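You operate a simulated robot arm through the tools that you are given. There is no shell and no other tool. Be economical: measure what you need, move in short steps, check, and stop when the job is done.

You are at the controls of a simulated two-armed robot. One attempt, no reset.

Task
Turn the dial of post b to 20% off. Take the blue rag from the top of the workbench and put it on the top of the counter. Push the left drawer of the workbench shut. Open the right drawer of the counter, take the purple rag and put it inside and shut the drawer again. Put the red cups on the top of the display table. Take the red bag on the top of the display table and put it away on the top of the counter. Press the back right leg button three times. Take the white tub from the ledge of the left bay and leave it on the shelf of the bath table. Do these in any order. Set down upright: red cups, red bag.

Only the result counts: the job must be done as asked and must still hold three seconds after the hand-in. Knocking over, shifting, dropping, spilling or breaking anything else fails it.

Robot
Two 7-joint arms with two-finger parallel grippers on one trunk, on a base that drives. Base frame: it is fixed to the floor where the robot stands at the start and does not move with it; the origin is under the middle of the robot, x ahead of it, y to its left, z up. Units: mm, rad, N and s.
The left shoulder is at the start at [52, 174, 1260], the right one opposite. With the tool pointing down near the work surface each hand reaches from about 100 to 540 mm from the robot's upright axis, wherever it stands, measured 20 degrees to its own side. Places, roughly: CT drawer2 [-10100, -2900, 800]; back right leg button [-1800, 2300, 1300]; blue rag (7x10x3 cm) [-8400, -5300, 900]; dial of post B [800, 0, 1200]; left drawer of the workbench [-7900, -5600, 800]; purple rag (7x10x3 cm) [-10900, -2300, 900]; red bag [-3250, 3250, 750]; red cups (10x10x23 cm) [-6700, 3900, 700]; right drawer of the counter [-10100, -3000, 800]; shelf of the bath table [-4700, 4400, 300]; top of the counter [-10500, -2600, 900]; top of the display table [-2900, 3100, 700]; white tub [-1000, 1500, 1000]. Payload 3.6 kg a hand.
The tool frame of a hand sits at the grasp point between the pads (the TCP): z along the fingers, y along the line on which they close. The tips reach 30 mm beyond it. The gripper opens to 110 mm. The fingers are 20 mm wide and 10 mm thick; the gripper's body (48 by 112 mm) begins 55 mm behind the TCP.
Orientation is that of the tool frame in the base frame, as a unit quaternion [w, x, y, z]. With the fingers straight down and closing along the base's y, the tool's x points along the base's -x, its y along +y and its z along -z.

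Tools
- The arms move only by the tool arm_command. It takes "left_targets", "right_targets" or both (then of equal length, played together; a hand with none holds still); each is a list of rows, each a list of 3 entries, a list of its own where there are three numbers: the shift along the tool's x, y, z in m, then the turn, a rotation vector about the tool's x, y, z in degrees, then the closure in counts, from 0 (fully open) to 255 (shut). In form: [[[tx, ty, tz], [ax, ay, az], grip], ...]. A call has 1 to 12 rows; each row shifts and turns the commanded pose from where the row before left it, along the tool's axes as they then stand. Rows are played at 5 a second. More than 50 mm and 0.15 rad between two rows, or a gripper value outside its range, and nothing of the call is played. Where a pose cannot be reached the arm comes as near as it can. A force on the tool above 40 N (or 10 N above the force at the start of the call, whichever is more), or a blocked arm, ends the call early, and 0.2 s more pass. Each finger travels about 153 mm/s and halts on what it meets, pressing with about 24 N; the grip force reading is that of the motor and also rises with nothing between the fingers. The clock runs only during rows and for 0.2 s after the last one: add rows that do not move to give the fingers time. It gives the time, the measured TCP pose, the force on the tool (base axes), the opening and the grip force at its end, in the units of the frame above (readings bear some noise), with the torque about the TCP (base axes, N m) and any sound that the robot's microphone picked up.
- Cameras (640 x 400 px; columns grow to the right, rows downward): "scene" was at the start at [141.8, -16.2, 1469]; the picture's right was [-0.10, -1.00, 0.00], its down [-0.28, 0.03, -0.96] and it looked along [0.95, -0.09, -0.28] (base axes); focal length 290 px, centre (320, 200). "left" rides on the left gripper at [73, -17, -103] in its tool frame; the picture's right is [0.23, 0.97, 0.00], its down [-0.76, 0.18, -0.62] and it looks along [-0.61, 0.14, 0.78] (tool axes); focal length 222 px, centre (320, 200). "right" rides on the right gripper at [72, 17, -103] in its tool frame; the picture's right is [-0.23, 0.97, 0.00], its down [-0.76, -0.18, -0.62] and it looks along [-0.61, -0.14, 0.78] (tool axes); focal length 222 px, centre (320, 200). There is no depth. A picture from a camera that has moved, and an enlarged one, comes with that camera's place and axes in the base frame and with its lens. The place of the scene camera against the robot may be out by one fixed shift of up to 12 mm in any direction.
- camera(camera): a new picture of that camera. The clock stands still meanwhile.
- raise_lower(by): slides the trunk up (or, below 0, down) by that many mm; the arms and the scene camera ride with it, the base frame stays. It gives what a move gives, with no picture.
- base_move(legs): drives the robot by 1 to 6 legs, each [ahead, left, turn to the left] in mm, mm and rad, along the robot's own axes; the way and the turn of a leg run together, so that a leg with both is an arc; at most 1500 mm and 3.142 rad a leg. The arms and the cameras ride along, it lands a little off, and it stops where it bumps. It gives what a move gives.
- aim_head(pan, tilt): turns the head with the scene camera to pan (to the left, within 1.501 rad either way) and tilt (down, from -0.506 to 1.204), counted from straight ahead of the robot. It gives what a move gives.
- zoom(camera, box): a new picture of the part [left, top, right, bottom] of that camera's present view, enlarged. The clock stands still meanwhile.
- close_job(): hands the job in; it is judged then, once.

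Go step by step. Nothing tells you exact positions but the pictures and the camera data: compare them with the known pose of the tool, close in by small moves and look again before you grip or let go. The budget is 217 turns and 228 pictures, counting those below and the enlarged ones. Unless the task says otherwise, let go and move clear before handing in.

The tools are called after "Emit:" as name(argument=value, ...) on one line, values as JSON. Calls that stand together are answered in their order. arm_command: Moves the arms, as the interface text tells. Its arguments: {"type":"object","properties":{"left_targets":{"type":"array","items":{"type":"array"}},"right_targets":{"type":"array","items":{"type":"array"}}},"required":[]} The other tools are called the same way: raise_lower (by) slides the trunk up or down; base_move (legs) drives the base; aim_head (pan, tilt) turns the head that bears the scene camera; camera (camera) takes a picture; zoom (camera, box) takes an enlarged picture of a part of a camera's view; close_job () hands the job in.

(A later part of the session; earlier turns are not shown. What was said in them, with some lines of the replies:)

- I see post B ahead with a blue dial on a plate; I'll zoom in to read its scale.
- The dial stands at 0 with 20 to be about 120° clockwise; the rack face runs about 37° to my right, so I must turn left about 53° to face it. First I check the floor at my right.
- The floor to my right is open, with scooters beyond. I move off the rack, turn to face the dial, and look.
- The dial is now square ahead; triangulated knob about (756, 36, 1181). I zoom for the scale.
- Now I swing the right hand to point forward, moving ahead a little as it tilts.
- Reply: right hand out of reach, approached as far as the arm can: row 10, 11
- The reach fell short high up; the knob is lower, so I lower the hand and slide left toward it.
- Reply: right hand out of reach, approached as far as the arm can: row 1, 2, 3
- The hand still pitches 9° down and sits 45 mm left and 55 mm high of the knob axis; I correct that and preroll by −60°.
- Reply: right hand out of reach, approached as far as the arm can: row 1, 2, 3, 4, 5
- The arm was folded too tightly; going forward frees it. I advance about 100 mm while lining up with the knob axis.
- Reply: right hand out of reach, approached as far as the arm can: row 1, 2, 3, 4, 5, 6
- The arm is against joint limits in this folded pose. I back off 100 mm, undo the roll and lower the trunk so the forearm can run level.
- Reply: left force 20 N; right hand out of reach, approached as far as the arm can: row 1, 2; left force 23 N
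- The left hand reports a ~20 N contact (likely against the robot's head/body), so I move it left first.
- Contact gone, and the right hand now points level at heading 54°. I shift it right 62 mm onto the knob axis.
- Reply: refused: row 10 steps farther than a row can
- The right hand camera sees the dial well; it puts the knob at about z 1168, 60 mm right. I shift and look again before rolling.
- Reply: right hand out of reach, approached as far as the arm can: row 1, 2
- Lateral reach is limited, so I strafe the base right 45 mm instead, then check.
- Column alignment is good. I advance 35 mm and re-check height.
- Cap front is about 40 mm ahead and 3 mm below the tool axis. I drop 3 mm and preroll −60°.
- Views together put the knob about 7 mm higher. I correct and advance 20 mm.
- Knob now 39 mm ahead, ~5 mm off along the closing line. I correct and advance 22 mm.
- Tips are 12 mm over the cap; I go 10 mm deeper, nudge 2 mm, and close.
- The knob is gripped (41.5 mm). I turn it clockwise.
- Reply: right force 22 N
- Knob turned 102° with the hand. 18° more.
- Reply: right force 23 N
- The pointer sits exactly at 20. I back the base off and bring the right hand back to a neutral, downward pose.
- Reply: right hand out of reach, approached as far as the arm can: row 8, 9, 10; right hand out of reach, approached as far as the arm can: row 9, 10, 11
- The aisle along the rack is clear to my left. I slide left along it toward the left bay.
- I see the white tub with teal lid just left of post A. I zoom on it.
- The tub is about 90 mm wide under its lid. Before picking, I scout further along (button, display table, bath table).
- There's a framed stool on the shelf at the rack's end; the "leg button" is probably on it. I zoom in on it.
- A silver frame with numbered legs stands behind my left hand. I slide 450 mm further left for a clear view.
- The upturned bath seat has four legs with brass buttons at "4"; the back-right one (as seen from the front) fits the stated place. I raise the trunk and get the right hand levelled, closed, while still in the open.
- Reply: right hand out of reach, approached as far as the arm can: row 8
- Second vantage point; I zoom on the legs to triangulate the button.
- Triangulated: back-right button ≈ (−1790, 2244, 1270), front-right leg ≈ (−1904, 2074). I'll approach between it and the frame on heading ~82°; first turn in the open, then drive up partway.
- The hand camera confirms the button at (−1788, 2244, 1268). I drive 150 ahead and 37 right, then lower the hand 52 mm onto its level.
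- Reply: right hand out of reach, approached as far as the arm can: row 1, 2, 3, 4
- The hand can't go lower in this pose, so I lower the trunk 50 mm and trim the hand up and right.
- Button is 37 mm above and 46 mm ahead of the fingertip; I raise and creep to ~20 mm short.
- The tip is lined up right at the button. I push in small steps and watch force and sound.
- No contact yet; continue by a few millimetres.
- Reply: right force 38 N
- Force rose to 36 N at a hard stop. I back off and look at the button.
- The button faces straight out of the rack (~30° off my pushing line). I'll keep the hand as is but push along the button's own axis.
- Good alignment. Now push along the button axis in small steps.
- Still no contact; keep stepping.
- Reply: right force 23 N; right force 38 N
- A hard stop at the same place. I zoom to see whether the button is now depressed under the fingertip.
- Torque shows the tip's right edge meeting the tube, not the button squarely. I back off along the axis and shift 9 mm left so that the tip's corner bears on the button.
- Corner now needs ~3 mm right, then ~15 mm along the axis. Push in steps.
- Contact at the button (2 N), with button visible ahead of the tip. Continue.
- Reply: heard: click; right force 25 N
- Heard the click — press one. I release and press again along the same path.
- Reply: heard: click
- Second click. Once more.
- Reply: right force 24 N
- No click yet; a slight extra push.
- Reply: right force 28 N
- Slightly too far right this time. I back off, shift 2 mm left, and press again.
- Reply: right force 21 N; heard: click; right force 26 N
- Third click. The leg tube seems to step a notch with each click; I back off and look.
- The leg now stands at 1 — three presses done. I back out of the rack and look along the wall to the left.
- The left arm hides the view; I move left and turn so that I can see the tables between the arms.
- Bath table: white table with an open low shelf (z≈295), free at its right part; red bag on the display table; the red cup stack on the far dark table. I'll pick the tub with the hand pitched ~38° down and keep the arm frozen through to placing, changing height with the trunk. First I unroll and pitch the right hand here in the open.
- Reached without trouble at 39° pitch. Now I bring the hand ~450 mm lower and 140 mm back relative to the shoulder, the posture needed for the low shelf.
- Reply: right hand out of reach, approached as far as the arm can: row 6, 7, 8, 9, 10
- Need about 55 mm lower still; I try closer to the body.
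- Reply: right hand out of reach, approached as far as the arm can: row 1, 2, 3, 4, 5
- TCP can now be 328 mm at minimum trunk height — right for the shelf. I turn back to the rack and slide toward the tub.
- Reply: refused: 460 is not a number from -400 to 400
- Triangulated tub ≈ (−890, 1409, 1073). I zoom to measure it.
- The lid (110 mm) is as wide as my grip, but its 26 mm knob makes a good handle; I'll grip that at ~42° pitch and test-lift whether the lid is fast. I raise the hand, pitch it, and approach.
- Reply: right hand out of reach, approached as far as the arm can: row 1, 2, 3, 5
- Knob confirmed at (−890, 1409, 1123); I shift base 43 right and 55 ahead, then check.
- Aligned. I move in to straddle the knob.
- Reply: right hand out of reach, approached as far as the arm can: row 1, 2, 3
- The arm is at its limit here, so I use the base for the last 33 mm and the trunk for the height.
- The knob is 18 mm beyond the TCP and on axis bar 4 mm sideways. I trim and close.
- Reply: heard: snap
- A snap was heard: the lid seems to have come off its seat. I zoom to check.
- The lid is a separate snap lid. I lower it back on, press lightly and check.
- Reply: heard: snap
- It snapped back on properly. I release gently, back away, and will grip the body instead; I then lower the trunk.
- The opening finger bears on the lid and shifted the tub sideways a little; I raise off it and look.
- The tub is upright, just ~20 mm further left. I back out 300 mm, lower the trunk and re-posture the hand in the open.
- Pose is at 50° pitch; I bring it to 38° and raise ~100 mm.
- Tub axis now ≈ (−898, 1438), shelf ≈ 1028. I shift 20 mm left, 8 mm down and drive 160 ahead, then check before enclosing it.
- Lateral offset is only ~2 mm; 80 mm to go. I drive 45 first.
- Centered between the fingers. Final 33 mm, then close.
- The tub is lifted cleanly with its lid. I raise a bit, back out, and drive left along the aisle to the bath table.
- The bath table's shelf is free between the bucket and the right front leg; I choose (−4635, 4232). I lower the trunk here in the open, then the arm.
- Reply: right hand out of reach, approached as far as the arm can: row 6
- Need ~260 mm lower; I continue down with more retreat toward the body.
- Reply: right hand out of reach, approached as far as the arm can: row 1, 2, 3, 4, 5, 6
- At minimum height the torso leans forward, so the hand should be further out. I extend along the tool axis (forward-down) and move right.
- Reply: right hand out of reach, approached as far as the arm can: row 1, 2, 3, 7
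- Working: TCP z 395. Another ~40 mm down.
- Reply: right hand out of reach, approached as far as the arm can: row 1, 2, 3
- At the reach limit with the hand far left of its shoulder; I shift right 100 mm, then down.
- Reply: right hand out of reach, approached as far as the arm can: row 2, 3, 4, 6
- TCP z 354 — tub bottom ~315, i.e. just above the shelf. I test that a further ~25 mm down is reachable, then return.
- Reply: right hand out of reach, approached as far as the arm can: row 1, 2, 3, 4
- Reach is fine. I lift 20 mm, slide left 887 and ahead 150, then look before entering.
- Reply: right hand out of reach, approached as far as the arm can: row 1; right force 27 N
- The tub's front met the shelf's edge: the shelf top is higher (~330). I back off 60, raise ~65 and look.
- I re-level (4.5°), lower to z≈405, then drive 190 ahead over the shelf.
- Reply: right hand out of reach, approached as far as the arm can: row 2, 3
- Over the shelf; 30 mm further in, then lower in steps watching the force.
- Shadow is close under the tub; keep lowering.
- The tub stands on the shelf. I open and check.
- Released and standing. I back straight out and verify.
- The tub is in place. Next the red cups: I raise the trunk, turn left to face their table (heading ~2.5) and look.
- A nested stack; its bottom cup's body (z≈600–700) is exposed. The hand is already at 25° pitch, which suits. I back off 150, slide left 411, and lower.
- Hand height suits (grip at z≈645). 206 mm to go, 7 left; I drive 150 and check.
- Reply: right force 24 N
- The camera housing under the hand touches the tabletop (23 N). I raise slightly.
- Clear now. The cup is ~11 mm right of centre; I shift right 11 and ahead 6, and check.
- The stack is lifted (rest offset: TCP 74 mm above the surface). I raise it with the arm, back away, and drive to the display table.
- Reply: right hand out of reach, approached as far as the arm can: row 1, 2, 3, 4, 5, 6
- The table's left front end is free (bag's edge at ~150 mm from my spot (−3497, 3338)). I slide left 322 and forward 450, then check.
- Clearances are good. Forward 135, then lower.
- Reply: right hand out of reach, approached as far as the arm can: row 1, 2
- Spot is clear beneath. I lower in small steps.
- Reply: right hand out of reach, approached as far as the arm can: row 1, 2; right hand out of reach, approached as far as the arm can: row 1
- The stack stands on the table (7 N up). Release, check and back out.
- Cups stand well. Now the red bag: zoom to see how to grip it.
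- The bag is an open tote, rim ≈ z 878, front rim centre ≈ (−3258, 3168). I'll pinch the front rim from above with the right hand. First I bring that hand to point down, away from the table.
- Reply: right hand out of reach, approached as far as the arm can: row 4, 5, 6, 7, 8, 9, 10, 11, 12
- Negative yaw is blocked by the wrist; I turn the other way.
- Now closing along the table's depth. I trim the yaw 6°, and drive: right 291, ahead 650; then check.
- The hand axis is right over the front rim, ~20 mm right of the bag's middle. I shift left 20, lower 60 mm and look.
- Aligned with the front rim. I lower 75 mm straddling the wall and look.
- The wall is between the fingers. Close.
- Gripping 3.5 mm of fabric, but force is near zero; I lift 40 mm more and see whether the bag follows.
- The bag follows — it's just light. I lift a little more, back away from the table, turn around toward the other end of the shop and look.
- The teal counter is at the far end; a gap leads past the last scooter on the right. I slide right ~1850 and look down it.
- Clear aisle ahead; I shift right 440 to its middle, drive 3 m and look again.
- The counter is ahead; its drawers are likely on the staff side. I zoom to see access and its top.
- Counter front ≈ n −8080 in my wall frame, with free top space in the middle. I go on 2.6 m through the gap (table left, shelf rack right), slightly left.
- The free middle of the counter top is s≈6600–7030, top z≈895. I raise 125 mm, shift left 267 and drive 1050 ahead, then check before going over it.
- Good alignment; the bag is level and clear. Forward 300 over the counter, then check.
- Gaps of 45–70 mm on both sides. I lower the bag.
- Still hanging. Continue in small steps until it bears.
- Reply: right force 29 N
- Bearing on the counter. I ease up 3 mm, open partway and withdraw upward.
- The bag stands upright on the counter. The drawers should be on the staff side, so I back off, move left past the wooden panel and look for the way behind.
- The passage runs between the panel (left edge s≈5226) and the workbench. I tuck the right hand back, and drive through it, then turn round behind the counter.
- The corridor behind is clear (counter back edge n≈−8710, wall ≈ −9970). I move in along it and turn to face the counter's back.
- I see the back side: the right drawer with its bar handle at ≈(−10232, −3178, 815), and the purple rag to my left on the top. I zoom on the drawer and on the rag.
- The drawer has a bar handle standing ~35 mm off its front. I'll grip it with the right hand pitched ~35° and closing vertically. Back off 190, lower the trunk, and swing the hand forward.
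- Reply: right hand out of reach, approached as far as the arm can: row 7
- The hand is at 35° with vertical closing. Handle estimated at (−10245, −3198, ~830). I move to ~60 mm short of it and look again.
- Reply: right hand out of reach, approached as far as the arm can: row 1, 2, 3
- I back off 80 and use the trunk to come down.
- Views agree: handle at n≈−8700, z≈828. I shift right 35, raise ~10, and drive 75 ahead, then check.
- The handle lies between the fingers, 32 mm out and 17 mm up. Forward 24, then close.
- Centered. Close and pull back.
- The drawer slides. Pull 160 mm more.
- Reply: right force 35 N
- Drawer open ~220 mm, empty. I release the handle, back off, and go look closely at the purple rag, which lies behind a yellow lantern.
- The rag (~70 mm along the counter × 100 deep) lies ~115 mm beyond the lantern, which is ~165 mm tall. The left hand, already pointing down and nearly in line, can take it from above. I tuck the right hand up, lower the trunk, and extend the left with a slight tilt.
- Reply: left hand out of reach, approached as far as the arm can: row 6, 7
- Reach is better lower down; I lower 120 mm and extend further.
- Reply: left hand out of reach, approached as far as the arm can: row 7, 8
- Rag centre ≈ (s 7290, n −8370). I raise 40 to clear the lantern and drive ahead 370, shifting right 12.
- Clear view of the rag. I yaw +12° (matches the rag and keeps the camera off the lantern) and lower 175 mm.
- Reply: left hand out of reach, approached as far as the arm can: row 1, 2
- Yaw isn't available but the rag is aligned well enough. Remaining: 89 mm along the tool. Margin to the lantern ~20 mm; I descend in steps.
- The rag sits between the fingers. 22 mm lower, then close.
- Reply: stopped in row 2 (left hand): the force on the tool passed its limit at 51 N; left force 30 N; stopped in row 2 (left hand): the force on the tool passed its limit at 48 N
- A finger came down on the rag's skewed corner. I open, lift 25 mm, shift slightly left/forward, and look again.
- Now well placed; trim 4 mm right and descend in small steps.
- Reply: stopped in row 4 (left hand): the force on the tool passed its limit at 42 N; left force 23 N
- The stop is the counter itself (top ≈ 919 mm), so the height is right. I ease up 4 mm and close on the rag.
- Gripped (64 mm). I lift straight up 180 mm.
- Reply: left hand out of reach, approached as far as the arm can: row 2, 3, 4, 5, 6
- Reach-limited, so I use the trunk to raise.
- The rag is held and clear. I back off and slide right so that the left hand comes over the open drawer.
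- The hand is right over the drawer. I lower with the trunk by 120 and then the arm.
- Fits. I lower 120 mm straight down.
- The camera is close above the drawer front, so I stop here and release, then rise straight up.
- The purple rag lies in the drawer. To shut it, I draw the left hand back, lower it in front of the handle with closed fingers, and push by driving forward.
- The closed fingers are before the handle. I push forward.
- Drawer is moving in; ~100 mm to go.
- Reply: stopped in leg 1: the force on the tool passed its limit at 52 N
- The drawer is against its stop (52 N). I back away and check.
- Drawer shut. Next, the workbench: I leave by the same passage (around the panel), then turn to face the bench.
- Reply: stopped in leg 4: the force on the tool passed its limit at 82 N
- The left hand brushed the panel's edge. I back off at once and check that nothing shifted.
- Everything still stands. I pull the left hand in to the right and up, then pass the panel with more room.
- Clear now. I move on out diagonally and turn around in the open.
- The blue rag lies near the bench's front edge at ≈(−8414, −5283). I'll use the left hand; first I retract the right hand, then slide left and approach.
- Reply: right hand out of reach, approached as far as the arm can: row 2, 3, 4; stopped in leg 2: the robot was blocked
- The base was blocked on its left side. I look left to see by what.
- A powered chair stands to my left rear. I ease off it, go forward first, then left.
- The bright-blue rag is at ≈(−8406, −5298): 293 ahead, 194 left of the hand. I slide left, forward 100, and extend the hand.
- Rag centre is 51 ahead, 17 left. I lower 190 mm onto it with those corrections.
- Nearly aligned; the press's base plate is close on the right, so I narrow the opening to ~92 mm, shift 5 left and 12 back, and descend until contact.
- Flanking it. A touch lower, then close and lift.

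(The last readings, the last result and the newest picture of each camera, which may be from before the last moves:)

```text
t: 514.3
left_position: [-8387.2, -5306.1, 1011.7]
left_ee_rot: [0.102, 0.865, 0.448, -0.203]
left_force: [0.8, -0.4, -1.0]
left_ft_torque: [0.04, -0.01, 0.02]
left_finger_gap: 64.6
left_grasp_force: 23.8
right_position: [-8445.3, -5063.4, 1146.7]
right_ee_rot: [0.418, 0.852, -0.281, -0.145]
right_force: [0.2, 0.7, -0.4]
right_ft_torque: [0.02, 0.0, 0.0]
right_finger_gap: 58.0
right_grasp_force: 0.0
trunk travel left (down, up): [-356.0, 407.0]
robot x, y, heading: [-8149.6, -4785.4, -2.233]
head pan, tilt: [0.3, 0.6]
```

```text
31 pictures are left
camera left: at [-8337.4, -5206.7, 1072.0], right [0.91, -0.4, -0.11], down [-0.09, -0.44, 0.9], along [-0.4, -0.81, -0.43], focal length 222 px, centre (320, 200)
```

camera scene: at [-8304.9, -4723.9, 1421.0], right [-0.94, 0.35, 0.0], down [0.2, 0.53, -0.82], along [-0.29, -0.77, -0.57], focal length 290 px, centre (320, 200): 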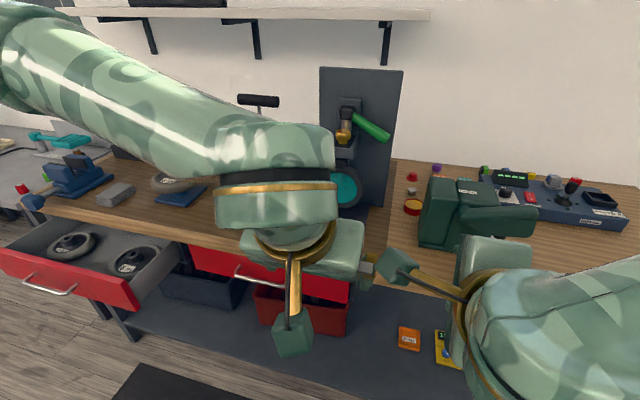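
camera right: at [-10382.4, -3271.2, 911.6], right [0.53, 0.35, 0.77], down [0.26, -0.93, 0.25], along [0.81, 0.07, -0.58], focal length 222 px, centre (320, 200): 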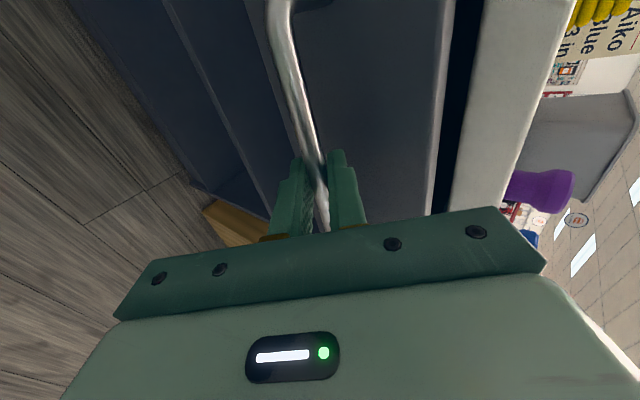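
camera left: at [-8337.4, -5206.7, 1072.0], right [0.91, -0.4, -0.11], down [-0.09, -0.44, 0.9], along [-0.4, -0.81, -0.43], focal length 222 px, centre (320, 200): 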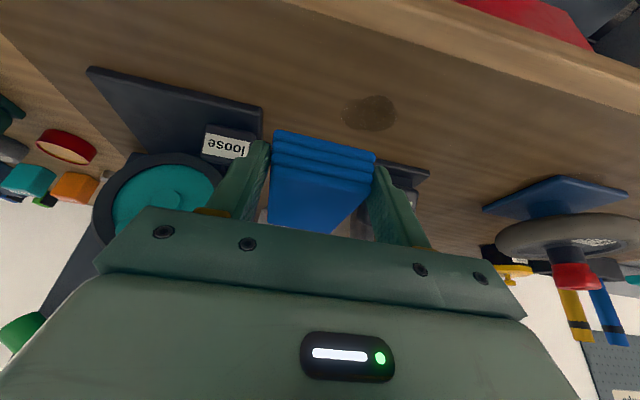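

The blue rag is held. Before carrying it, I'll shut the left drawer with the right hand: back off, retract the left hand, and turn the right hand (closed) downward.

Emit:
base_move(legs=[[-180, 0, 0]])

Emit:
arm_command(left_targets=[[[0.036, 0, -0.018], [0, 0, 0], 255], [[0.036, 0, -0.018], [0, 0, 0], 255], [[0.036, 0, -0.018], [0, 0, 0], 255], [[0.03, 0, -0.03], [0, 0, 0], 255], [[0.02, 0, -0.03], [0, 0, 0], 255], [[0, 0, -0.03], [0, 0, 0], 255], [[0, 0, 0], [0, 0, 0], 255], [[0, 0, 0], [0, 0, 0], 255], [[0, 0, 0], [0, 0, 0], 255], [[0, 0, 0], [0, 0, 0], 255]], right_targets=[[[0, 0, 0.01], [8, 0, 0], 255], [[0, 0, 0.02], [8, 0, 0], 255], [[0, 0, 0.03], [8, 0, 0], 255], [[0, 0, 0.035], [8, 0, 0], 255], [[0, 0, 0.035], [8, 0, 0], 255], [[0, 0, 0.04], [0, 0, 0], 255], [[0, 0, 0.04], [0, 0, 0], 255], [[0, 0, 0.04], [0, 0, 0], 255], [[0, 0, 0.04], [0, 0, 0], 255], [[0, 0, 0], [0, 0, 0], 255]])

Emit:
camera(camera="scene")

```text
t: 515.8
left_position: [-8277.1, -5160.7, 1012.4]
left_ee_rot: [0.103, 0.865, 0.446, -0.204]
left_force: [-0.9, 0.3, 0.0]
left_ft_torque: [0.0, 0.0, 0.0]
left_finger_gap: 64.5
left_grasp_force: 23.9
right_position: [-8333.9, -4918.0, 1148.6]
right_ee_rot: [0.418, 0.851, -0.284, -0.147]
right_force: [2.0, 0.0, -0.5]
right_ft_torque: [0.01, -0.02, -0.03]
right_finger_gap: 58.2
right_grasp_force: 0.0
trunk travel left (down, up): [-356.0, 407.0]
robot x, y, heading: [-8037.7, -4642.5, -2.23]
head pan, tilt: [0.3, 0.6]
```

```text
t: 518.0
left_position: [-8158.3, -4995.4, 1070.8]
left_ee_rot: [0.103, 0.865, 0.447, -0.204]
left_force: [0.4, -0.4, -1.1]
left_ft_torque: [0.02, -0.01, 0.01]
left_finger_gap: 64.3
left_grasp_force: 24.1
right_position: [-8399.6, -4999.5, 883.6]
right_ee_rot: [0.102, 0.942, -0.316, -0.041]
right_force: [0.0, 0.9, 0.4]
right_ft_torque: [-0.01, -0.01, -0.01]
right_finger_gap: 0.1
right_grasp_force: 24.1
trunk travel left (down, up): [-356.0, 407.0]
robot x, y, heading: [-8038.3, -4642.1, -2.236]
head pan, tilt: [0.3, 0.6]
```

```text
30 pictures are left
camera scene: at [-8104.0, -4775.9, 1421.0], right [-0.93, 0.36, 0.0], down [0.2, 0.53, -0.82], along [-0.29, -0.77, -0.57], focal length 290 px, centre (320, 200)
```

scene: 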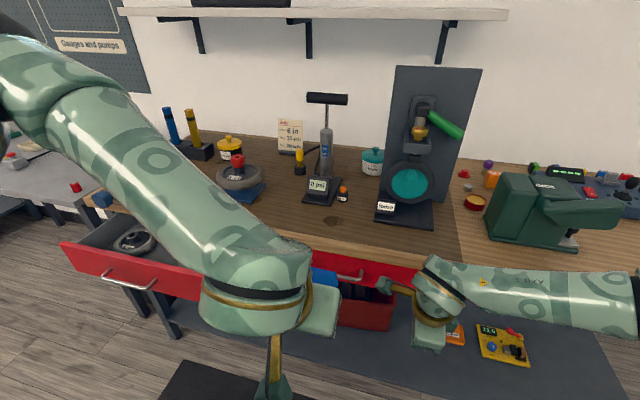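

The open drawer's handle is at ≈(−7808, −5440, 800). I lower and retract the right hand a bit, and check the floor to my left.

Emit:
arm_command(right_targets=[[[0, -0.035, 0.02], [0, 0, 0], 255], [[0, -0.035, 0.02], [0, 0, 0], 255], [[0, -0.03, 0.02], [0, 0, 0], 255], [[0, 0, 0], [0, 0, 0], 255]])

Emit:
aim_head(pan=1.45, tilt=0.55)

Emit:
camera(camera="scene")

```text
t: 519.0
left_position: [-8159.5, -4995.3, 1070.0]
left_ee_rot: [0.102, 0.866, 0.446, -0.204]
left_force: [-0.5, 0.4, 0.0]
left_ft_torque: [0.02, -0.01, 0.0]
left_finger_gap: 64.2
left_grasp_force: 23.7
right_position: [-8350.7, -4931.0, 803.1]
right_ee_rot: [0.101, 0.942, -0.317, -0.041]
right_force: [-0.6, 0.0, 0.3]
right_ft_torque: [0.0, 0.0, 0.02]
right_finger_gap: 0.0
right_grasp_force: 23.4
trunk travel left (down, up): [-356.0, 407.0]
robot x, y, heading: [-8030.2, -4641.4, -2.236]
head pan, tilt: [0.3, 0.6]
```

```text
t: 520.4
left_position: [-8159.5, -4995.4, 1069.2]
left_ee_rot: [0.102, 0.865, 0.446, -0.204]
left_force: [0.5, 0.3, -0.7]
left_ft_torque: [-0.01, -0.02, 0.0]
left_finger_gap: 64.2
left_grasp_force: 24.5
right_position: [-8351.6, -4931.4, 803.8]
right_ee_rot: [0.101, 0.942, -0.316, -0.04]
right_force: [0.7, 0.0, -0.4]
right_ft_torque: [0.02, 0.0, 0.0]
right_finger_gap: 0.0
right_grasp_force: 23.7
trunk travel left (down, up): [-356.0, 407.0]
robot x, y, heading: [-8032.1, -4639.9, -2.237]
head pan, tilt: [1.45, 0.55]
```

```text
29 pictures are left
camera scene: at [-8009.3, -4757.2, 1425.5], right [-0.71, -0.71, 0.0], down [-0.37, 0.37, -0.85], along [0.6, -0.6, -0.52], focal length 290 px, centre (320, 200)
```

scene: 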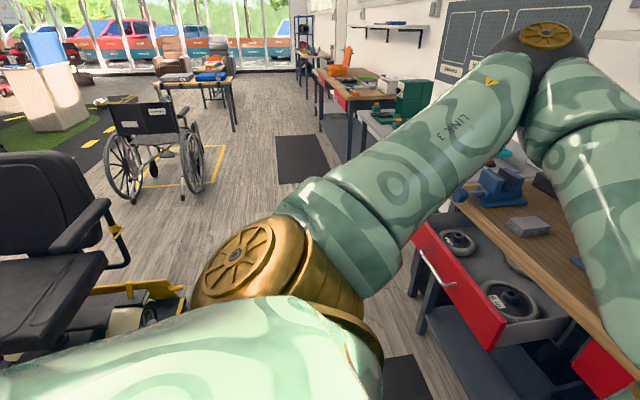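

The floor to my left is clear by ~200 mm from the lift platform. I slide left 731 to line the right hand up with the handle.

Emit:
base_move(legs=[[25, 0, 0.02], [0, 400, 0], [0, 331, 0]])

Emit:
aim_head(pan=0.0, tilt=0.75)

Emit:
camera(camera="scene")

```text
t: 525.0
left_position: [-7597.6, -5450.2, 1070.5]
left_ee_rot: [0.104, 0.862, 0.452, -0.203]
left_force: [0.0, 0.2, 0.0]
left_ft_torque: [0.01, 0.01, 0.02]
left_finger_gap: 64.2
left_grasp_force: 24.2
right_position: [-7789.2, -5388.6, 802.2]
right_ee_rot: [0.102, 0.945, -0.31, -0.04]
right_force: [0.0, -0.9, 0.3]
right_ft_torque: [-0.02, -0.06, 0.0]
right_finger_gap: 0.0
right_grasp_force: 23.7
trunk travel left (down, up): [-356.0, 407.0]
robot x, y, heading: [-7477.2, -5094.3, -2.221]
head pan, tilt: [1.45, 0.55]
```

```text
t: 526.6
left_position: [-7597.7, -5449.3, 1070.3]
left_ee_rot: [0.104, 0.862, 0.452, -0.203]
left_force: [0.0, -0.5, -0.2]
left_ft_torque: [0.0, -0.01, 0.01]
left_finger_gap: 64.4
left_grasp_force: 23.7
right_position: [-7790.1, -5389.1, 802.0]
right_ee_rot: [0.102, 0.945, -0.309, -0.04]
right_force: [-0.2, 0.8, -0.2]
right_ft_torque: [0.01, 0.02, -0.02]
right_finger_gap: 0.1
right_grasp_force: 24.2
trunk travel left (down, up): [-356.0, 407.0]
robot x, y, heading: [-7480.5, -5092.6, -2.219]
head pan, tilt: [0.0, 0.75]
```

```text
28 pictures are left
camera scene: at [-7565.6, -5212.9, 1408.1], right [-0.8, 0.61, 0.0], down [0.41, 0.54, -0.73], along [-0.44, -0.58, -0.68], focal length 290 px, centre (320, 200)
```

scene: 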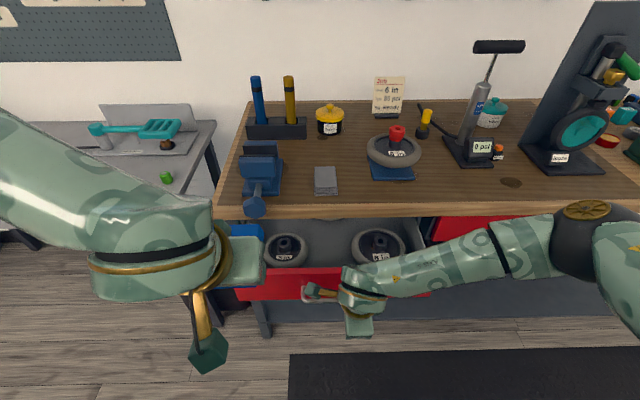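

Aligned with the drawer. Push forward in steps.

Emit:
base_move(legs=[[110, 0, 0]])

Emit:
base_move(legs=[[40, 0, 0]])

Emit:
camera(camera="scene")

```text
t: 527.8
left_position: [-7665.1, -5537.0, 1069.1]
left_ee_rot: [0.104, 0.863, 0.451, -0.203]
left_force: [-0.2, -0.7, -0.9]
left_ft_torque: [0.0, -0.02, -0.02]
left_finger_gap: 64.2
left_grasp_force: 24.5
right_position: [-7856.3, -5475.9, 802.6]
right_ee_rot: [0.102, 0.944, -0.31, -0.04]
right_force: [-0.4, 0.0, -0.1]
right_ft_torque: [0.0, -0.04, 0.02]
right_finger_gap: 0.1
right_grasp_force: 24.0
trunk travel left (down, up): [-356.0, 407.0]
robot x, y, heading: [-7541.3, -5179.5, -2.218]
head pan, tilt: [0.0, 0.75]
```

```text
t: 528.6
left_position: [-7688.8, -5568.7, 1069.2]
left_ee_rot: [0.103, 0.863, 0.452, -0.203]
left_force: [-0.4, -0.1, -0.3]
left_ft_torque: [0.04, -0.03, 0.02]
left_finger_gap: 64.2
left_grasp_force: 24.3
right_position: [-7880.3, -5507.5, 802.3]
right_ee_rot: [0.102, 0.945, -0.309, -0.039]
right_force: [0.1, 0.0, 0.5]
right_ft_torque: [0.02, -0.05, 0.0]
right_finger_gap: 0.0
right_grasp_force: 24.0
trunk travel left (down, up): [-356.0, 407.0]
robot x, y, heading: [-7565.2, -5214.2, -2.22]
head pan, tilt: [0.0, 0.75]
```

```text
27 pictures are left
camera scene: at [-7656.8, -5332.5, 1407.9], right [-0.8, 0.61, 0.0], down [0.41, 0.54, -0.73], along [-0.44, -0.58, -0.68], focal length 290 px, centre (320, 200)
```

scene: 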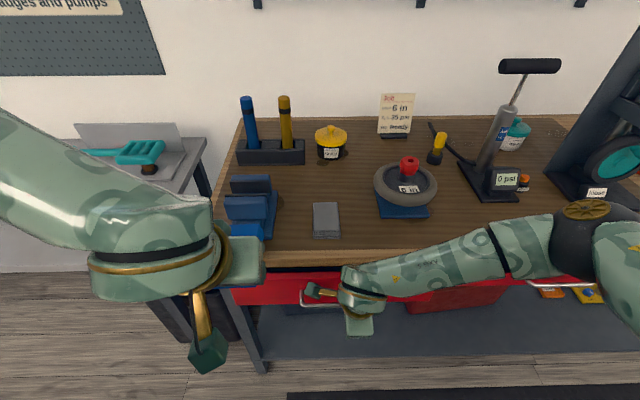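

Almost shut. Continue until it bears.

Emit:
base_move(legs=[[25, 0, 0]])

Emit:
base_move(legs=[[20, 0, 0]])

Emit:
camera(camera="right")

```text
t: 529.4
left_position: [-7703.3, -5587.5, 1071.4]
left_ee_rot: [0.103, 0.863, 0.452, -0.203]
left_force: [-0.4, 1.1, -0.4]
left_ft_torque: [0.04, -0.01, 0.01]
left_finger_gap: 64.1
left_grasp_force: 24.2
right_position: [-7894.9, -5525.5, 803.0]
right_ee_rot: [0.101, 0.945, -0.309, -0.04]
right_force: [-0.5, -0.4, -0.5]
right_ft_torque: [-0.03, -0.03, -0.02]
right_finger_gap: 0.2
right_grasp_force: 24.3
trunk travel left (down, up): [-356.0, 407.0]
robot x, y, heading: [-7584.0, -5228.5, -2.222]
head pan, tilt: [0.0, 0.75]
```

```text
t: 530.2
left_position: [-7716.1, -5602.4, 1070.6]
left_ee_rot: [0.103, 0.863, 0.452, -0.203]
left_force: [-0.3, -0.3, -0.7]
left_ft_torque: [0.05, -0.02, 0.01]
left_finger_gap: 64.4
left_grasp_force: 24.0
right_position: [-7907.7, -5542.5, 802.3]
right_ee_rot: [0.102, 0.945, -0.31, -0.04]
right_force: [-0.1, -0.5, 0.8]
right_ft_torque: [0.05, 0.0, 0.03]
right_finger_gap: 0.0
right_grasp_force: 23.8
trunk travel left (down, up): [-356.0, 407.0]
robot x, y, heading: [-7592.0, -5244.5, -2.222]
head pan, tilt: [0.0, 0.75]
```

```text
26 pictures are left
camera right: at [-7844.5, -5582.7, 907.1], right [-0.75, -0.63, 0.21], down [-0.42, 0.7, 0.58], along [-0.51, 0.34, -0.79], focal length 222 px, centre (320, 200)
```

right: 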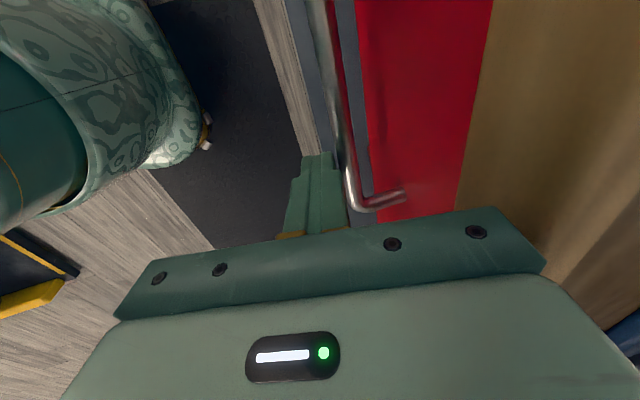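

The finger bears on the handle near its right end; still no stop. Continue gently.

Emit:
base_move(legs=[[18, 0, 0]])

Emit:
base_move(legs=[[15, 0, 0]])

Emit:
camera(camera="right")

```text
t: 531.1
left_position: [-7723.7, -5613.9, 1070.0]
left_ee_rot: [0.104, 0.863, 0.451, -0.204]
left_force: [0.3, 0.0, 0.4]
left_ft_torque: [0.05, 0.03, 0.0]
left_finger_gap: 64.3
left_grasp_force: 24.0
right_position: [-7911.2, -5547.2, 801.8]
right_ee_rot: [0.095, 0.946, -0.307, -0.037]
right_force: [2.0, 4.1, 2.0]
right_ft_torque: [-0.33, 0.15, 0.07]
right_finger_gap: 0.0
right_grasp_force: 24.2
trunk travel left (down, up): [-356.0, 407.0]
robot x, y, heading: [-7603.5, -5260.5, -2.23]
head pan, tilt: [0.0, 0.75]
stopped in leg 1: the force on the tool passed its limit at 55 N (the readings are from after the stop); the commanded pose is now the measured one
```

```text
t: 531.9
left_position: [-7727.4, -5619.2, 1071.2]
left_ee_rot: [0.104, 0.862, 0.452, -0.204]
left_force: [0.0, -0.7, -0.2]
left_ft_torque: [0.04, -0.02, 0.0]
left_finger_gap: 64.2
left_grasp_force: 24.4
right_position: [-7908.9, -5545.8, 798.3]
right_ee_rot: [0.085, 0.947, -0.306, -0.036]
right_force: [5.1, 6.5, 2.6]
right_ft_torque: [-0.45, 0.44, -0.21]
right_finger_gap: 0.0
right_grasp_force: 23.9
trunk travel left (down, up): [-356.0, 407.0]
robot x, y, heading: [-7609.0, -5264.6, -2.227]
head pan, tilt: [0.0, 0.75]
stopped in leg 1: the force on the tool passed its limit at 53 N (the readings are from after the stop); the commanded pose is now the measured one
```

```text
25 pictures are left
camera right: at [-7847.9, -5589.1, 902.2], right [-0.74, -0.64, 0.18], down [-0.44, 0.67, 0.59], along [-0.5, 0.36, -0.79], focal length 222 px, centre (320, 200)
```

right: 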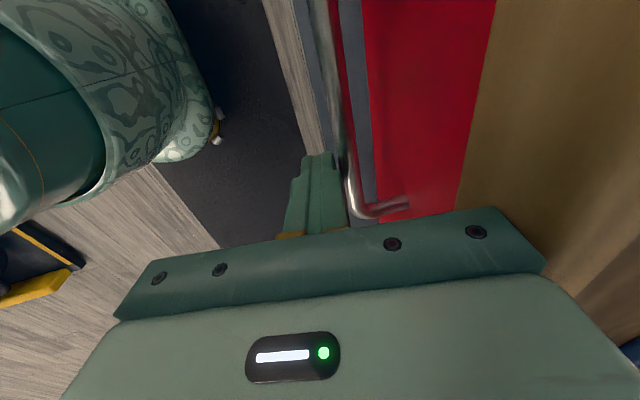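

The torque says my palm met the bench edge, so the drawer may not be fully in. I back off and look.

Emit:
base_move(legs=[[-180, 0, 0]])

Emit:
aim_head(pan=0.0, tilt=0.65)

Emit:
zoom(camera="scene", box=[200, 180, 520, 340])

```text
t: 533.4
left_position: [-7620.4, -5477.5, 1071.0]
left_ee_rot: [0.104, 0.863, 0.45, -0.204]
left_force: [1.2, -0.6, -0.8]
left_ft_torque: [-0.03, 0.01, -0.03]
left_finger_gap: 64.3
left_grasp_force: 24.7
right_position: [-7801.6, -5404.2, 799.8]
right_ee_rot: [0.087, 0.947, -0.307, -0.037]
right_force: [-0.2, 0.2, -0.1]
right_ft_torque: [-0.01, 0.02, 0.02]
right_finger_gap: 0.0
right_grasp_force: 24.0
trunk travel left (down, up): [-356.0, 407.0]
robot x, y, heading: [-7500.1, -5121.5, -2.228]
head pan, tilt: [0.0, 0.75]
```

```text
t: 534.0
left_position: [-7620.3, -5478.5, 1070.4]
left_ee_rot: [0.103, 0.864, 0.449, -0.203]
left_force: [-0.3, 0.2, -1.5]
left_ft_torque: [0.01, 0.0, 0.0]
left_finger_gap: 64.2
left_grasp_force: 24.4
right_position: [-7802.9, -5403.7, 798.7]
right_ee_rot: [0.086, 0.947, -0.307, -0.036]
right_force: [0.6, 0.1, 0.4]
right_ft_torque: [0.02, -0.03, 0.0]
right_finger_gap: 0.0
right_grasp_force: 24.2
trunk travel left (down, up): [-356.0, 407.0]
robot x, y, heading: [-7501.4, -5126.1, -2.225]
head pan, tilt: [0.0, 0.649]
```

```text
2.00 times, centred on (360, 260) of scene
camera zoom: at [-7590.0, -5244.8, 1416.6], right [-0.79, 0.61, 0.0], down [0.37, 0.48, -0.8], along [-0.49, -0.63, -0.61], focal length 579 px, centre (240, 80)
```

zoom: 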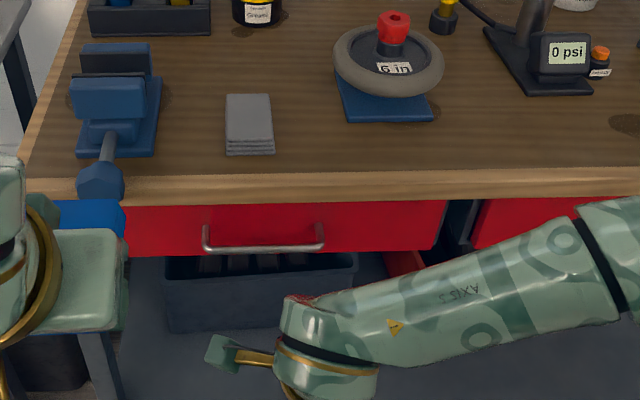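

It looks flush within a few millimetres. To be sure, I tilt the right hand so the fingertip leads, and push the handle once more.

Emit:
arm_command(right_targets=[[[0, 0.004, 0], [-8, 0, 0], 255], [[0, 0.004, 0], [-8, 0, 0], 255], [[0, 0.004, 0], [-8, 0, 0], 255], [[0, 0.004, 0], [-8, 0, 0], 255], [[0, 0, 0], [0, 0, 0], 255]])

Emit:
base_move(legs=[[140, 0, 0]])

Emit:
base_move(legs=[[25, 0, 0]])

```text
t: 535.2
left_position: [-7621.4, -5477.9, 1071.7]
left_ee_rot: [0.104, 0.863, 0.45, -0.203]
left_force: [-0.2, 0.0, -1.3]
left_ft_torque: [0.02, 0.0, -0.02]
left_finger_gap: 64.4
left_grasp_force: 24.1
right_position: [-7791.6, -5473.9, 834.4]
right_ee_rot: [0.334, 0.889, -0.289, -0.124]
right_force: [0.7, -0.1, 0.9]
right_ft_torque: [0.01, 0.04, -0.02]
right_finger_gap: 0.0
right_grasp_force: 23.7
right hand out of reach, approached as far as the arm can: row 3, 4
trunk travel left (down, up): [-356.0, 407.0]
robot x, y, heading: [-7500.8, -5123.6, -2.226]
head pan, tilt: [0.0, 0.649]
```

```text
t: 536.6
left_position: [-7708.0, -5592.0, 1071.0]
left_ee_rot: [0.103, 0.863, 0.45, -0.203]
left_force: [0.1, 0.0, -1.4]
left_ft_torque: [0.04, -0.06, 0.03]
left_finger_gap: 64.4
left_grasp_force: 23.6
right_position: [-7876.8, -5587.3, 834.0]
right_ee_rot: [0.333, 0.889, -0.289, -0.123]
right_force: [-0.5, -0.1, 0.4]
right_ft_torque: [0.01, 0.01, 0.02]
right_finger_gap: 0.1
right_grasp_force: 24.1
trunk travel left (down, up): [-356.0, 407.0]
robot x, y, heading: [-7588.4, -5236.7, -2.228]
head pan, tilt: [0.0, 0.649]
```

```text
t: 537.5
left_position: [-7719.6, -5608.0, 1071.0]
left_ee_rot: [0.105, 0.862, 0.452, -0.203]
left_force: [-0.2, 0.3, -0.4]
left_ft_torque: [-0.01, -0.03, 0.02]
left_finger_gap: 64.2
left_grasp_force: 24.1
right_position: [-7886.0, -5599.8, 834.3]
right_ee_rot: [0.329, 0.891, -0.29, -0.121]
right_force: [1.7, 3.9, 3.1]
right_ft_torque: [-0.02, 0.0, -0.01]
right_finger_gap: 0.0
right_grasp_force: 24.4
trunk travel left (down, up): [-356.0, 407.0]
robot x, y, heading: [-7597.3, -5254.3, -2.225]
head pan, tilt: [0.0, 0.649]
stopped in leg 1: the force on the tool passed its limit at 75 N (the readings are from after the stop); the commanded pose is now the measured one
```

75 N square on the drawer front — it is against its stop. I back away and verify.

Emit:
base_move(legs=[[-250, 0, 0]])

Emit:
zoom(camera="scene", box=[200, 150, 560, 330])

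```text
t: 539.3
left_position: [-7566.1, -5407.6, 1070.9]
left_ee_rot: [0.104, 0.863, 0.45, -0.204]
left_force: [0.2, -0.2, -0.2]
left_ft_torque: [0.0, 0.0, 0.01]
left_finger_gap: 64.3
left_grasp_force: 24.7
right_position: [-7732.2, -5400.5, 835.3]
right_ee_rot: [0.33, 0.89, -0.29, -0.122]
right_force: [0.4, 0.1, -0.4]
right_ft_torque: [0.01, 0.06, 0.0]
right_finger_gap: 0.1
right_grasp_force: 23.9
trunk travel left (down, up): [-356.0, 407.0]
robot x, y, heading: [-7445.8, -5050.3, -2.225]
head pan, tilt: [0.0, 0.649]
```

```text
1.78 times, centred on (380, 240) of scene
camera zoom: at [-7534.8, -5173.3, 1416.8], right [-0.79, 0.61, 0.0], down [0.37, 0.48, -0.8], along [-0.49, -0.63, -0.6], focal length 515 px, centre (213, 129)
```

zoom: 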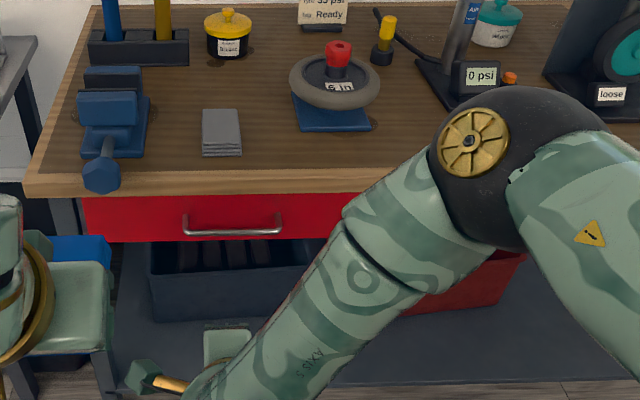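

The drawer is shut. Now the blue rag goes to the counter: I raise the right hand out of the way, and drive over (right first, clear of the lift chair, then back and along).

Emit:
arm_command(right_targets=[[[0, 0.03, -0.025], [0, 0, 0], 255], [[0, 0.03, -0.03], [0, 0, 0], 255], [[0, 0.03, -0.03], [0, 0, 0], 255], [[0, 0.025, -0.035], [0, 0, 0], 255], [[0, 0.025, -0.035], [0, 0, 0], 255], [[0, 0.025, -0.035], [0, 0, 0], 255], [[0, 0.02, -0.035], [0, 0, 0], 255], [[0, 0, 0], [0, 0, 0], 255]])

Emit:
base_move(legs=[[0, -1150, 0], [-950, -250, 0], [0, -1200, 0], [0, -1050, 0]])

Emit:
camera(camera="scene")

```text
t: 541.1
left_position: [-7566.7, -5408.9, 1070.8]
left_ee_rot: [0.104, 0.863, 0.451, -0.203]
left_force: [0.7, 0.0, -0.3]
left_ft_torque: [0.03, 0.0, -0.01]
left_finger_gap: 64.2
left_grasp_force: 23.8
right_position: [-7718.9, -5398.7, 1125.1]
right_ee_rot: [0.329, 0.891, -0.289, -0.121]
right_force: [-0.7, 0.0, 0.3]
right_ft_torque: [0.0, 0.02, -0.02]
right_finger_gap: 0.0
right_grasp_force: 24.1
trunk travel left (down, up): [-356.0, 407.0]
robot x, y, heading: [-7445.0, -5050.9, -2.223]
head pan, tilt: [0.0, 0.649]
```

```text
t: 562.1
left_position: [-9864.8, -2503.8, 1070.1]
left_ee_rot: [0.107, 0.857, 0.462, -0.201]
left_force: [-0.1, -0.5, -1.0]
left_ft_torque: [-0.01, -0.01, 0.03]
left_finger_gap: 64.5
left_grasp_force: 24.3
right_position: [-10018.4, -2498.8, 1124.3]
right_ee_rot: [0.331, 0.894, -0.277, -0.117]
right_force: [0.4, -0.5, -0.1]
right_ft_torque: [0.01, 0.03, -0.02]
right_finger_gap: 0.1
right_grasp_force: 24.0
trunk travel left (down, up): [-356.0, 407.0]
robot x, y, heading: [-9751.8, -2146.6, -2.196]
head pan, tilt: [0.0, 0.649]
```

```text
22 pictures are left
camera scene: at [-9840.4, -2268.8, 1416.7], right [-0.81, 0.59, 0.0], down [0.36, 0.49, -0.8], along [-0.47, -0.64, -0.6], focal length 290 px, centre (320, 200)
```

scene: 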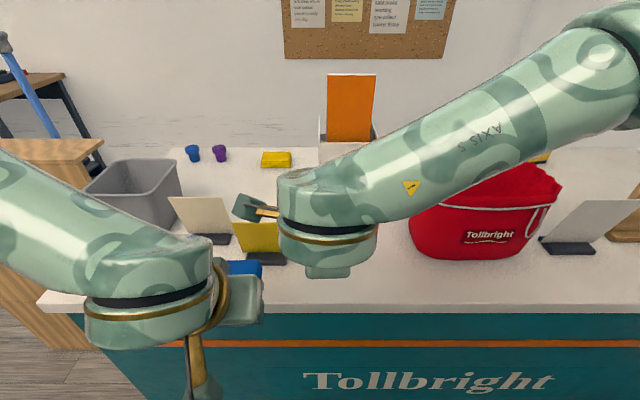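

I shift the right hand aside and up, then slide the base right 140 so the left hand faces the free strip.

Emit:
arm_command(right_targets=[[[-0.035, 0.01, -0.025], [0, 0, 0], 255], [[-0.035, 0.01, -0.025], [0, 0, 0], 255], [[-0.035, 0.01, -0.025], [0, 0, 0], 255], [[-0.02, 0.01, -0.025], [0, 0, 0], 255], [[0, 0, 0], [0, 0, 0], 255]])

Emit:
base_move(legs=[[0, -140, -0.015]])

Emit:
arm_command(left_targets=[[[-0.036, 0, 0.018], [0, 0, 0], 255], [[-0.036, 0, 0.018], [0, 0, 0], 255], [[-0.036, 0, 0.018], [0, 0, 0], 255], [[-0.036, 0, 0.018], [0, 0, 0], 255], [[-0.036, 0, 0.018], [0, 0, 0], 255], [[0, 0, 0], [0, 0, 0], 255]])

Emit:
camera(camera="scene")

Emit:
camera(camera="left")

```text
t: 563.3
left_position: [-9863.9, -2505.5, 1070.9]
left_ee_rot: [0.105, 0.857, 0.462, -0.202]
left_force: [-0.1, -0.2, -0.1]
left_ft_torque: [0.03, -0.01, 0.0]
left_finger_gap: 64.0
left_grasp_force: 23.8
right_position: [-10097.3, -2400.5, 1230.2]
right_ee_rot: [0.331, 0.894, -0.277, -0.118]
right_force: [-0.5, 0.7, 0.6]
right_ft_torque: [-0.04, -0.01, -0.02]
right_finger_gap: 0.3
right_grasp_force: 24.1
trunk travel left (down, up): [-356.0, 407.0]
robot x, y, heading: [-9749.8, -2143.1, -2.203]
head pan, tilt: [0.0, 0.649]
```

```text
t: 564.6
left_position: [-9980.4, -2420.5, 1070.4]
left_ee_rot: [0.105, 0.861, 0.455, -0.202]
left_force: [-0.4, -0.4, 0.2]
left_ft_torque: [-0.03, -0.01, 0.0]
left_finger_gap: 64.6
left_grasp_force: 23.8
right_position: [-10211.6, -2314.2, 1229.9]
right_ee_rot: [0.33, 0.892, -0.284, -0.119]
right_force: [-0.4, -0.1, -0.4]
right_ft_torque: [0.0, -0.04, 0.03]
right_finger_gap: 0.0
right_grasp_force: 23.9
trunk travel left (down, up): [-356.0, 407.0]
robot x, y, heading: [-9865.4, -2065.7, -2.216]
head pan, tilt: [0.0, 0.649]
```

```text
t: 566.0
left_position: [-10091.5, -2587.3, 1070.3]
left_ee_rot: [0.105, 0.86, 0.456, -0.203]
left_force: [0.1, 0.5, -0.8]
left_ft_torque: [0.02, -0.02, 0.04]
left_finger_gap: 64.5
left_grasp_force: 23.9
right_position: [-10211.8, -2312.8, 1230.1]
right_ee_rot: [0.331, 0.892, -0.284, -0.121]
right_force: [-0.5, 0.4, -0.4]
right_ft_torque: [-0.02, 0.0, 0.03]
right_finger_gap: 0.0
right_grasp_force: 23.6
trunk travel left (down, up): [-356.0, 407.0]
robot x, y, heading: [-9862.8, -2064.1, -2.214]
head pan, tilt: [0.0, 0.649]
```

```text
21 pictures are left
camera scene: at [-9951.7, -2186.1, 1416.8], right [-0.8, 0.6, 0.0], down [0.36, 0.48, -0.8], along [-0.48, -0.64, -0.6], focal length 290 px, centre (320, 200)
```

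scene: 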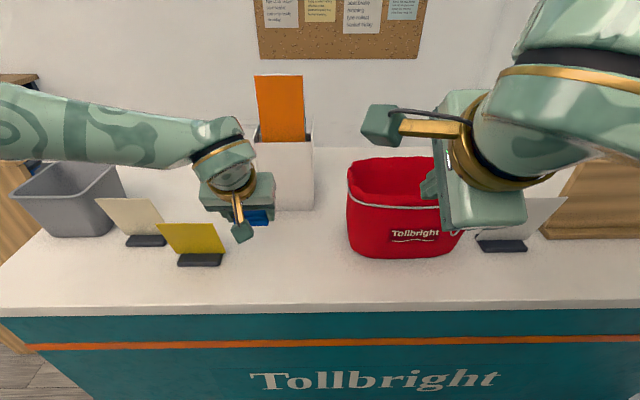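

```text
20 pictures are left
camera left: at [-10043.9, -2486.9, 1130.9], right [0.92, -0.38, -0.1], down [-0.08, -0.44, 0.9], along [-0.39, -0.82, -0.43], focal length 222 px, centre (320, 200)
```

left: 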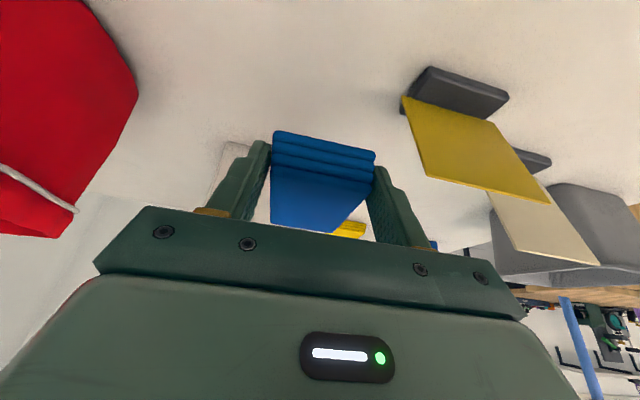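

The spot below is clear. I shift 20 mm right while lowering 90 mm, then feel for contact.

Emit:
arm_command(left_targets=[[[0.0133, -0.007, 0.0269], [0, 0, 0], 255], [[0.0133, -0.007, 0.0269], [0, 0, 0], 255], [[0.0133, -0.006, 0.0269], [0, 0, 0], 255], [[0, 0, 0], [0, 0, 0], 255]])

Emit:
arm_command(left_targets=[[[0.0035, 0, 0.007], [0, 0, 0], 255], [[0.0035, 0, 0.007], [0, 0, 0], 255], [[0, 0, 0], [0, 0, 0], 255]])

Emit:
camera(camera="left")

```text
t: 567.0
left_position: [-10111.3, -2576.1, 978.9]
left_ee_rot: [0.104, 0.86, 0.456, -0.203]
left_force: [-0.1, 0.7, 0.4]
left_ft_torque: [-0.01, -0.01, -0.03]
left_finger_gap: 64.6
left_grasp_force: 23.6
right_position: [-10211.5, -2313.5, 1229.7]
right_ee_rot: [0.332, 0.892, -0.284, -0.119]
right_force: [-0.4, -0.3, -0.3]
right_ft_torque: [0.0, 0.01, 0.03]
right_finger_gap: 0.0
right_grasp_force: 24.6
trunk travel left (down, up): [-356.0, 407.0]
robot x, y, heading: [-9859.1, -2063.8, -2.212]
head pan, tilt: [0.0, 0.649]
```

```text
t: 567.8
left_position: [-10111.1, -2576.2, 963.2]
left_ee_rot: [0.105, 0.86, 0.456, -0.202]
left_force: [0.2, 0.0, 0.0]
left_ft_torque: [0.0, 0.0, 0.02]
left_finger_gap: 64.2
left_grasp_force: 23.9
right_position: [-10212.3, -2313.9, 1228.6]
right_ee_rot: [0.33, 0.892, -0.284, -0.121]
right_force: [-0.8, 0.6, -0.5]
right_ft_torque: [0.01, 0.0, -0.02]
right_finger_gap: 0.1
right_grasp_force: 24.1
trunk travel left (down, up): [-356.0, 407.0]
robot x, y, heading: [-9864.6, -2065.5, -2.214]
head pan, tilt: [0.0, 0.649]
```

```text
19 pictures are left
camera left: at [-10062.9, -2474.9, 1023.5], right [0.92, -0.38, -0.1], down [-0.08, -0.44, 0.9], along [-0.39, -0.82, -0.43], focal length 222 px, centre (320, 200)
```

left: 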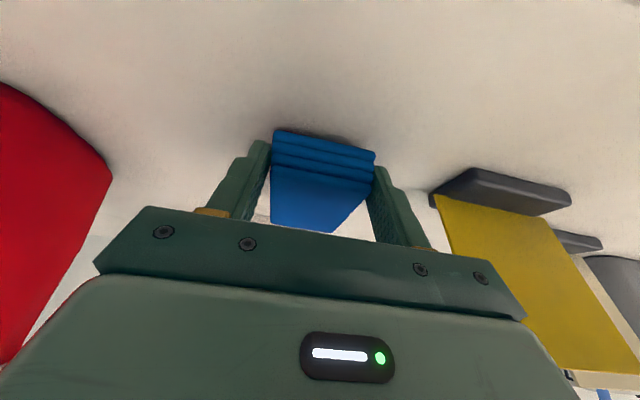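

Close to the surface; a few more millimetres until it bears.

Emit:
arm_command(left_targets=[[[0.003, 0, 0.006], [0, 0, 0], 255], [[0, 0, 0], [0, 0, 0], 255]])

Emit:
arm_command(left_targets=[[[0.0025, 0, 0.005], [0, 0, 0], 255], [[0, 0, 0], [0, 0, 0], 255]])

Emit:
arm_command(left_targets=[[[0.0025, 0, 0.005], [0, 0, 0], 255], [[0, 0, 0], [0, 0, 0], 255]])

```text
t: 568.4
left_position: [-10111.1, -2576.1, 957.2]
left_ee_rot: [0.105, 0.86, 0.456, -0.202]
left_force: [-0.2, -0.4, -0.9]
left_ft_torque: [0.01, -0.01, 0.0]
left_finger_gap: 64.3
left_grasp_force: 23.9
right_position: [-10212.2, -2314.8, 1230.0]
right_ee_rot: [0.331, 0.892, -0.284, -0.119]
right_force: [0.0, -0.1, -0.4]
right_ft_torque: [0.01, -0.03, -0.03]
right_finger_gap: 0.2
right_grasp_force: 24.3
trunk travel left (down, up): [-356.0, 407.0]
robot x, y, heading: [-9858.8, -2064.2, -2.214]
head pan, tilt: [0.0, 0.649]
```

```text
t: 569.0
left_position: [-10111.2, -2576.5, 951.7]
left_ee_rot: [0.105, 0.86, 0.455, -0.203]
left_force: [-1.1, -0.5, 4.6]
left_ft_torque: [-0.46, 0.1, -0.01]
left_finger_gap: 64.4
left_grasp_force: 24.7
right_position: [-10212.5, -2313.7, 1229.5]
right_ee_rot: [0.331, 0.892, -0.284, -0.12]
right_force: [-0.1, 0.0, -0.1]
right_ft_torque: [0.01, -0.02, 0.02]
right_finger_gap: 0.1
right_grasp_force: 24.3
trunk travel left (down, up): [-356.0, 407.0]
robot x, y, heading: [-9862.0, -2065.6, -2.213]
head pan, tilt: [0.0, 0.649]
```

```text
t: 569.7
left_position: [-10112.0, -2576.2, 950.8]
left_ee_rot: [0.106, 0.859, 0.455, -0.207]
left_force: [4.0, 6.3, 18.2]
left_ft_torque: [-0.18, -0.66, 0.34]
left_finger_gap: 64.2
left_grasp_force: 24.0
right_position: [-10211.2, -2312.5, 1230.4]
right_ee_rot: [0.332, 0.892, -0.283, -0.12]
right_force: [0.2, 0.4, -0.2]
right_ft_torque: [0.0, 0.01, -0.02]
right_finger_gap: 0.1
right_grasp_force: 24.1
trunk travel left (down, up): [-356.0, 407.0]
robot x, y, heading: [-9863.7, -2062.7, -2.212]
head pan, tilt: [0.0, 0.649]
stopped in row 2 (left hand): the force on the tool passed its limit at 41 N (the readings are from after the stop); the commanded pose is now the measured one
```

Contact. I ease up 3 mm, release, rise and check.

Emit:
arm_command(left_targets=[[[-0.001, 0, -0.003], [0, 0, 0], 255], [[0, 0, 0], [0, 0, 0], 150], [[0, 0, 0], [0, 0, 0], 75], [[0, 0, 0], [0, 0, 0], 60], [[-0.0133, 0, -0.0269], [0, 0, 0], 60], [[-0.0133, 0, -0.0269], [0, 0, 0], 60], [[-0.0133, 0, -0.0269], [0, 0, 0], 60], [[-0.0133, 0, -0.0269], [0, 0, 0], 60], [[0, 0, 0], [0, 0, 0], 60]])

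Emit:
camera(camera="left")

```text
t: 571.7
left_position: [-10110.4, -2575.4, 1073.7]
left_ee_rot: [0.106, 0.86, 0.455, -0.207]
left_force: [-0.4, -0.1, -0.8]
left_ft_torque: [-0.01, 0.03, -0.01]
left_finger_gap: 84.3
left_grasp_force: 0.1
right_position: [-10212.4, -2313.6, 1229.0]
right_ee_rot: [0.33, 0.892, -0.285, -0.12]
right_force: [-0.2, -0.1, 0.3]
right_ft_torque: [-0.01, 0.05, 0.03]
right_finger_gap: 0.2
right_grasp_force: 24.0
trunk travel left (down, up): [-356.0, 407.0]
robot x, y, heading: [-9860.8, -2064.2, -2.211]
head pan, tilt: [0.0, 0.649]
```

```text
18 pictures are left
camera left: at [-10061.9, -2475.2, 1133.2], right [0.92, -0.38, -0.11], down [-0.07, -0.43, 0.9], along [-0.39, -0.82, -0.43], focal length 222 px, centre (320, 200)
```

left: 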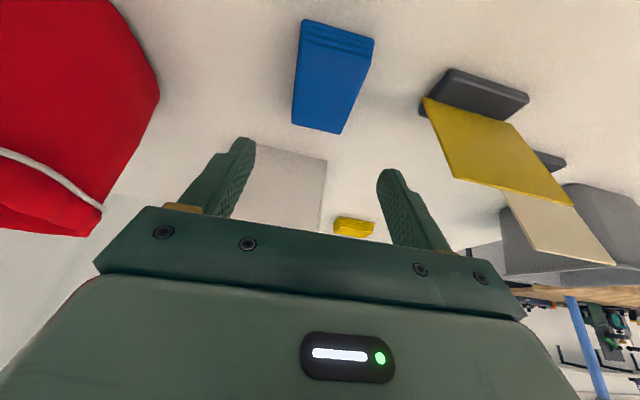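

The blue rag lies on the counter. I back clear and take a last look.

Emit:
base_move(legs=[[-400, 0, 0]])

Emit:
aim_head(pan=0.15, tilt=0.4)

Emit:
camera(camera="scene")

```text
t: 574.2
left_position: [-9870.1, -2256.6, 1073.3]
left_ee_rot: [0.106, 0.859, 0.456, -0.206]
left_force: [0.3, -0.1, 0.2]
left_ft_torque: [-0.01, 0.01, 0.0]
left_finger_gap: 83.9
left_grasp_force: 0.0
right_position: [-9972.1, -1993.9, 1229.8]
right_ee_rot: [0.332, 0.892, -0.284, -0.119]
right_force: [-0.1, 0.2, 0.5]
right_ft_torque: [-0.03, 0.01, -0.03]
right_finger_gap: 0.1
right_grasp_force: 23.5
trunk travel left (down, up): [-356.0, 407.0]
robot x, y, heading: [-9619.4, -1745.2, -2.213]
head pan, tilt: [0.0, 0.649]
```

```text
t: 575.0
left_position: [-9870.0, -2257.6, 1073.1]
left_ee_rot: [0.106, 0.86, 0.455, -0.207]
left_force: [0.1, -0.7, 0.1]
left_ft_torque: [0.0, 0.03, 0.01]
left_finger_gap: 84.4
left_grasp_force: 0.0
right_position: [-9972.0, -1994.6, 1230.2]
right_ee_rot: [0.331, 0.892, -0.283, -0.119]
right_force: [0.6, -0.3, 0.0]
right_ft_torque: [-0.04, -0.02, 0.03]
right_finger_gap: 0.0
right_grasp_force: 24.3
trunk travel left (down, up): [-356.0, 407.0]
robot x, y, heading: [-9623.2, -1744.6, -2.21]
head pan, tilt: [0.15, 0.4]
```

```text
17 pictures are left
camera scene: at [-9704.4, -1878.9, 1439.1], right [-0.88, 0.47, 0.0], down [0.18, 0.34, -0.92], along [-0.43, -0.81, -0.39], focal length 290 px, centre (320, 200)
```

scene: 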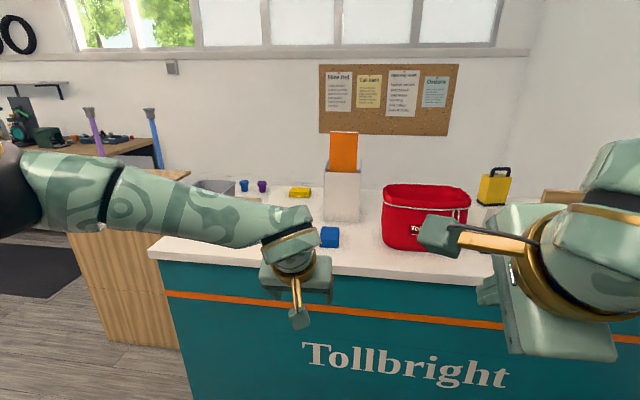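

All is in place: bag upright and blue rag on the counter, drawers shut, canes still standing. Handing in.

Emit:
close_job()

```text
The job is handed in.
```

I did every item on the list and handed the job in, but two bumps along the way could count against it.

- **Dial of post B:** the pointer lines up with the 20 tick.
- **Back right leg button:** I heard three clicks, and the leg moved from notch 4 to notch 1. Before those I pushed it twice without a click.
- **White tub:** it stands on the bath table's shelf with its lid on. On my first grip the lid snapped off its seat; I pressed it back on until it snapped shut.
- **Red cups:** they stand upright at the left front of the display table.
- **Red bag:** it stands upright on the counter.
- **Purple rag:** it is in the counter's right drawer, which I pushed shut to its stop.
- **Workbench left drawer:** I pushed it to its stop, and it looked flush with the bench.
- **Blue rag:** it lies on the counter top.

**Bumps:**
- My left hand hit the edge of the wooden panel beside the counter (82 N). The panel and canes still stood afterwards.
- The base was blocked once while I drove left in front of the workbench, probably by the powered chair there. I could not tell whether the chair moved.
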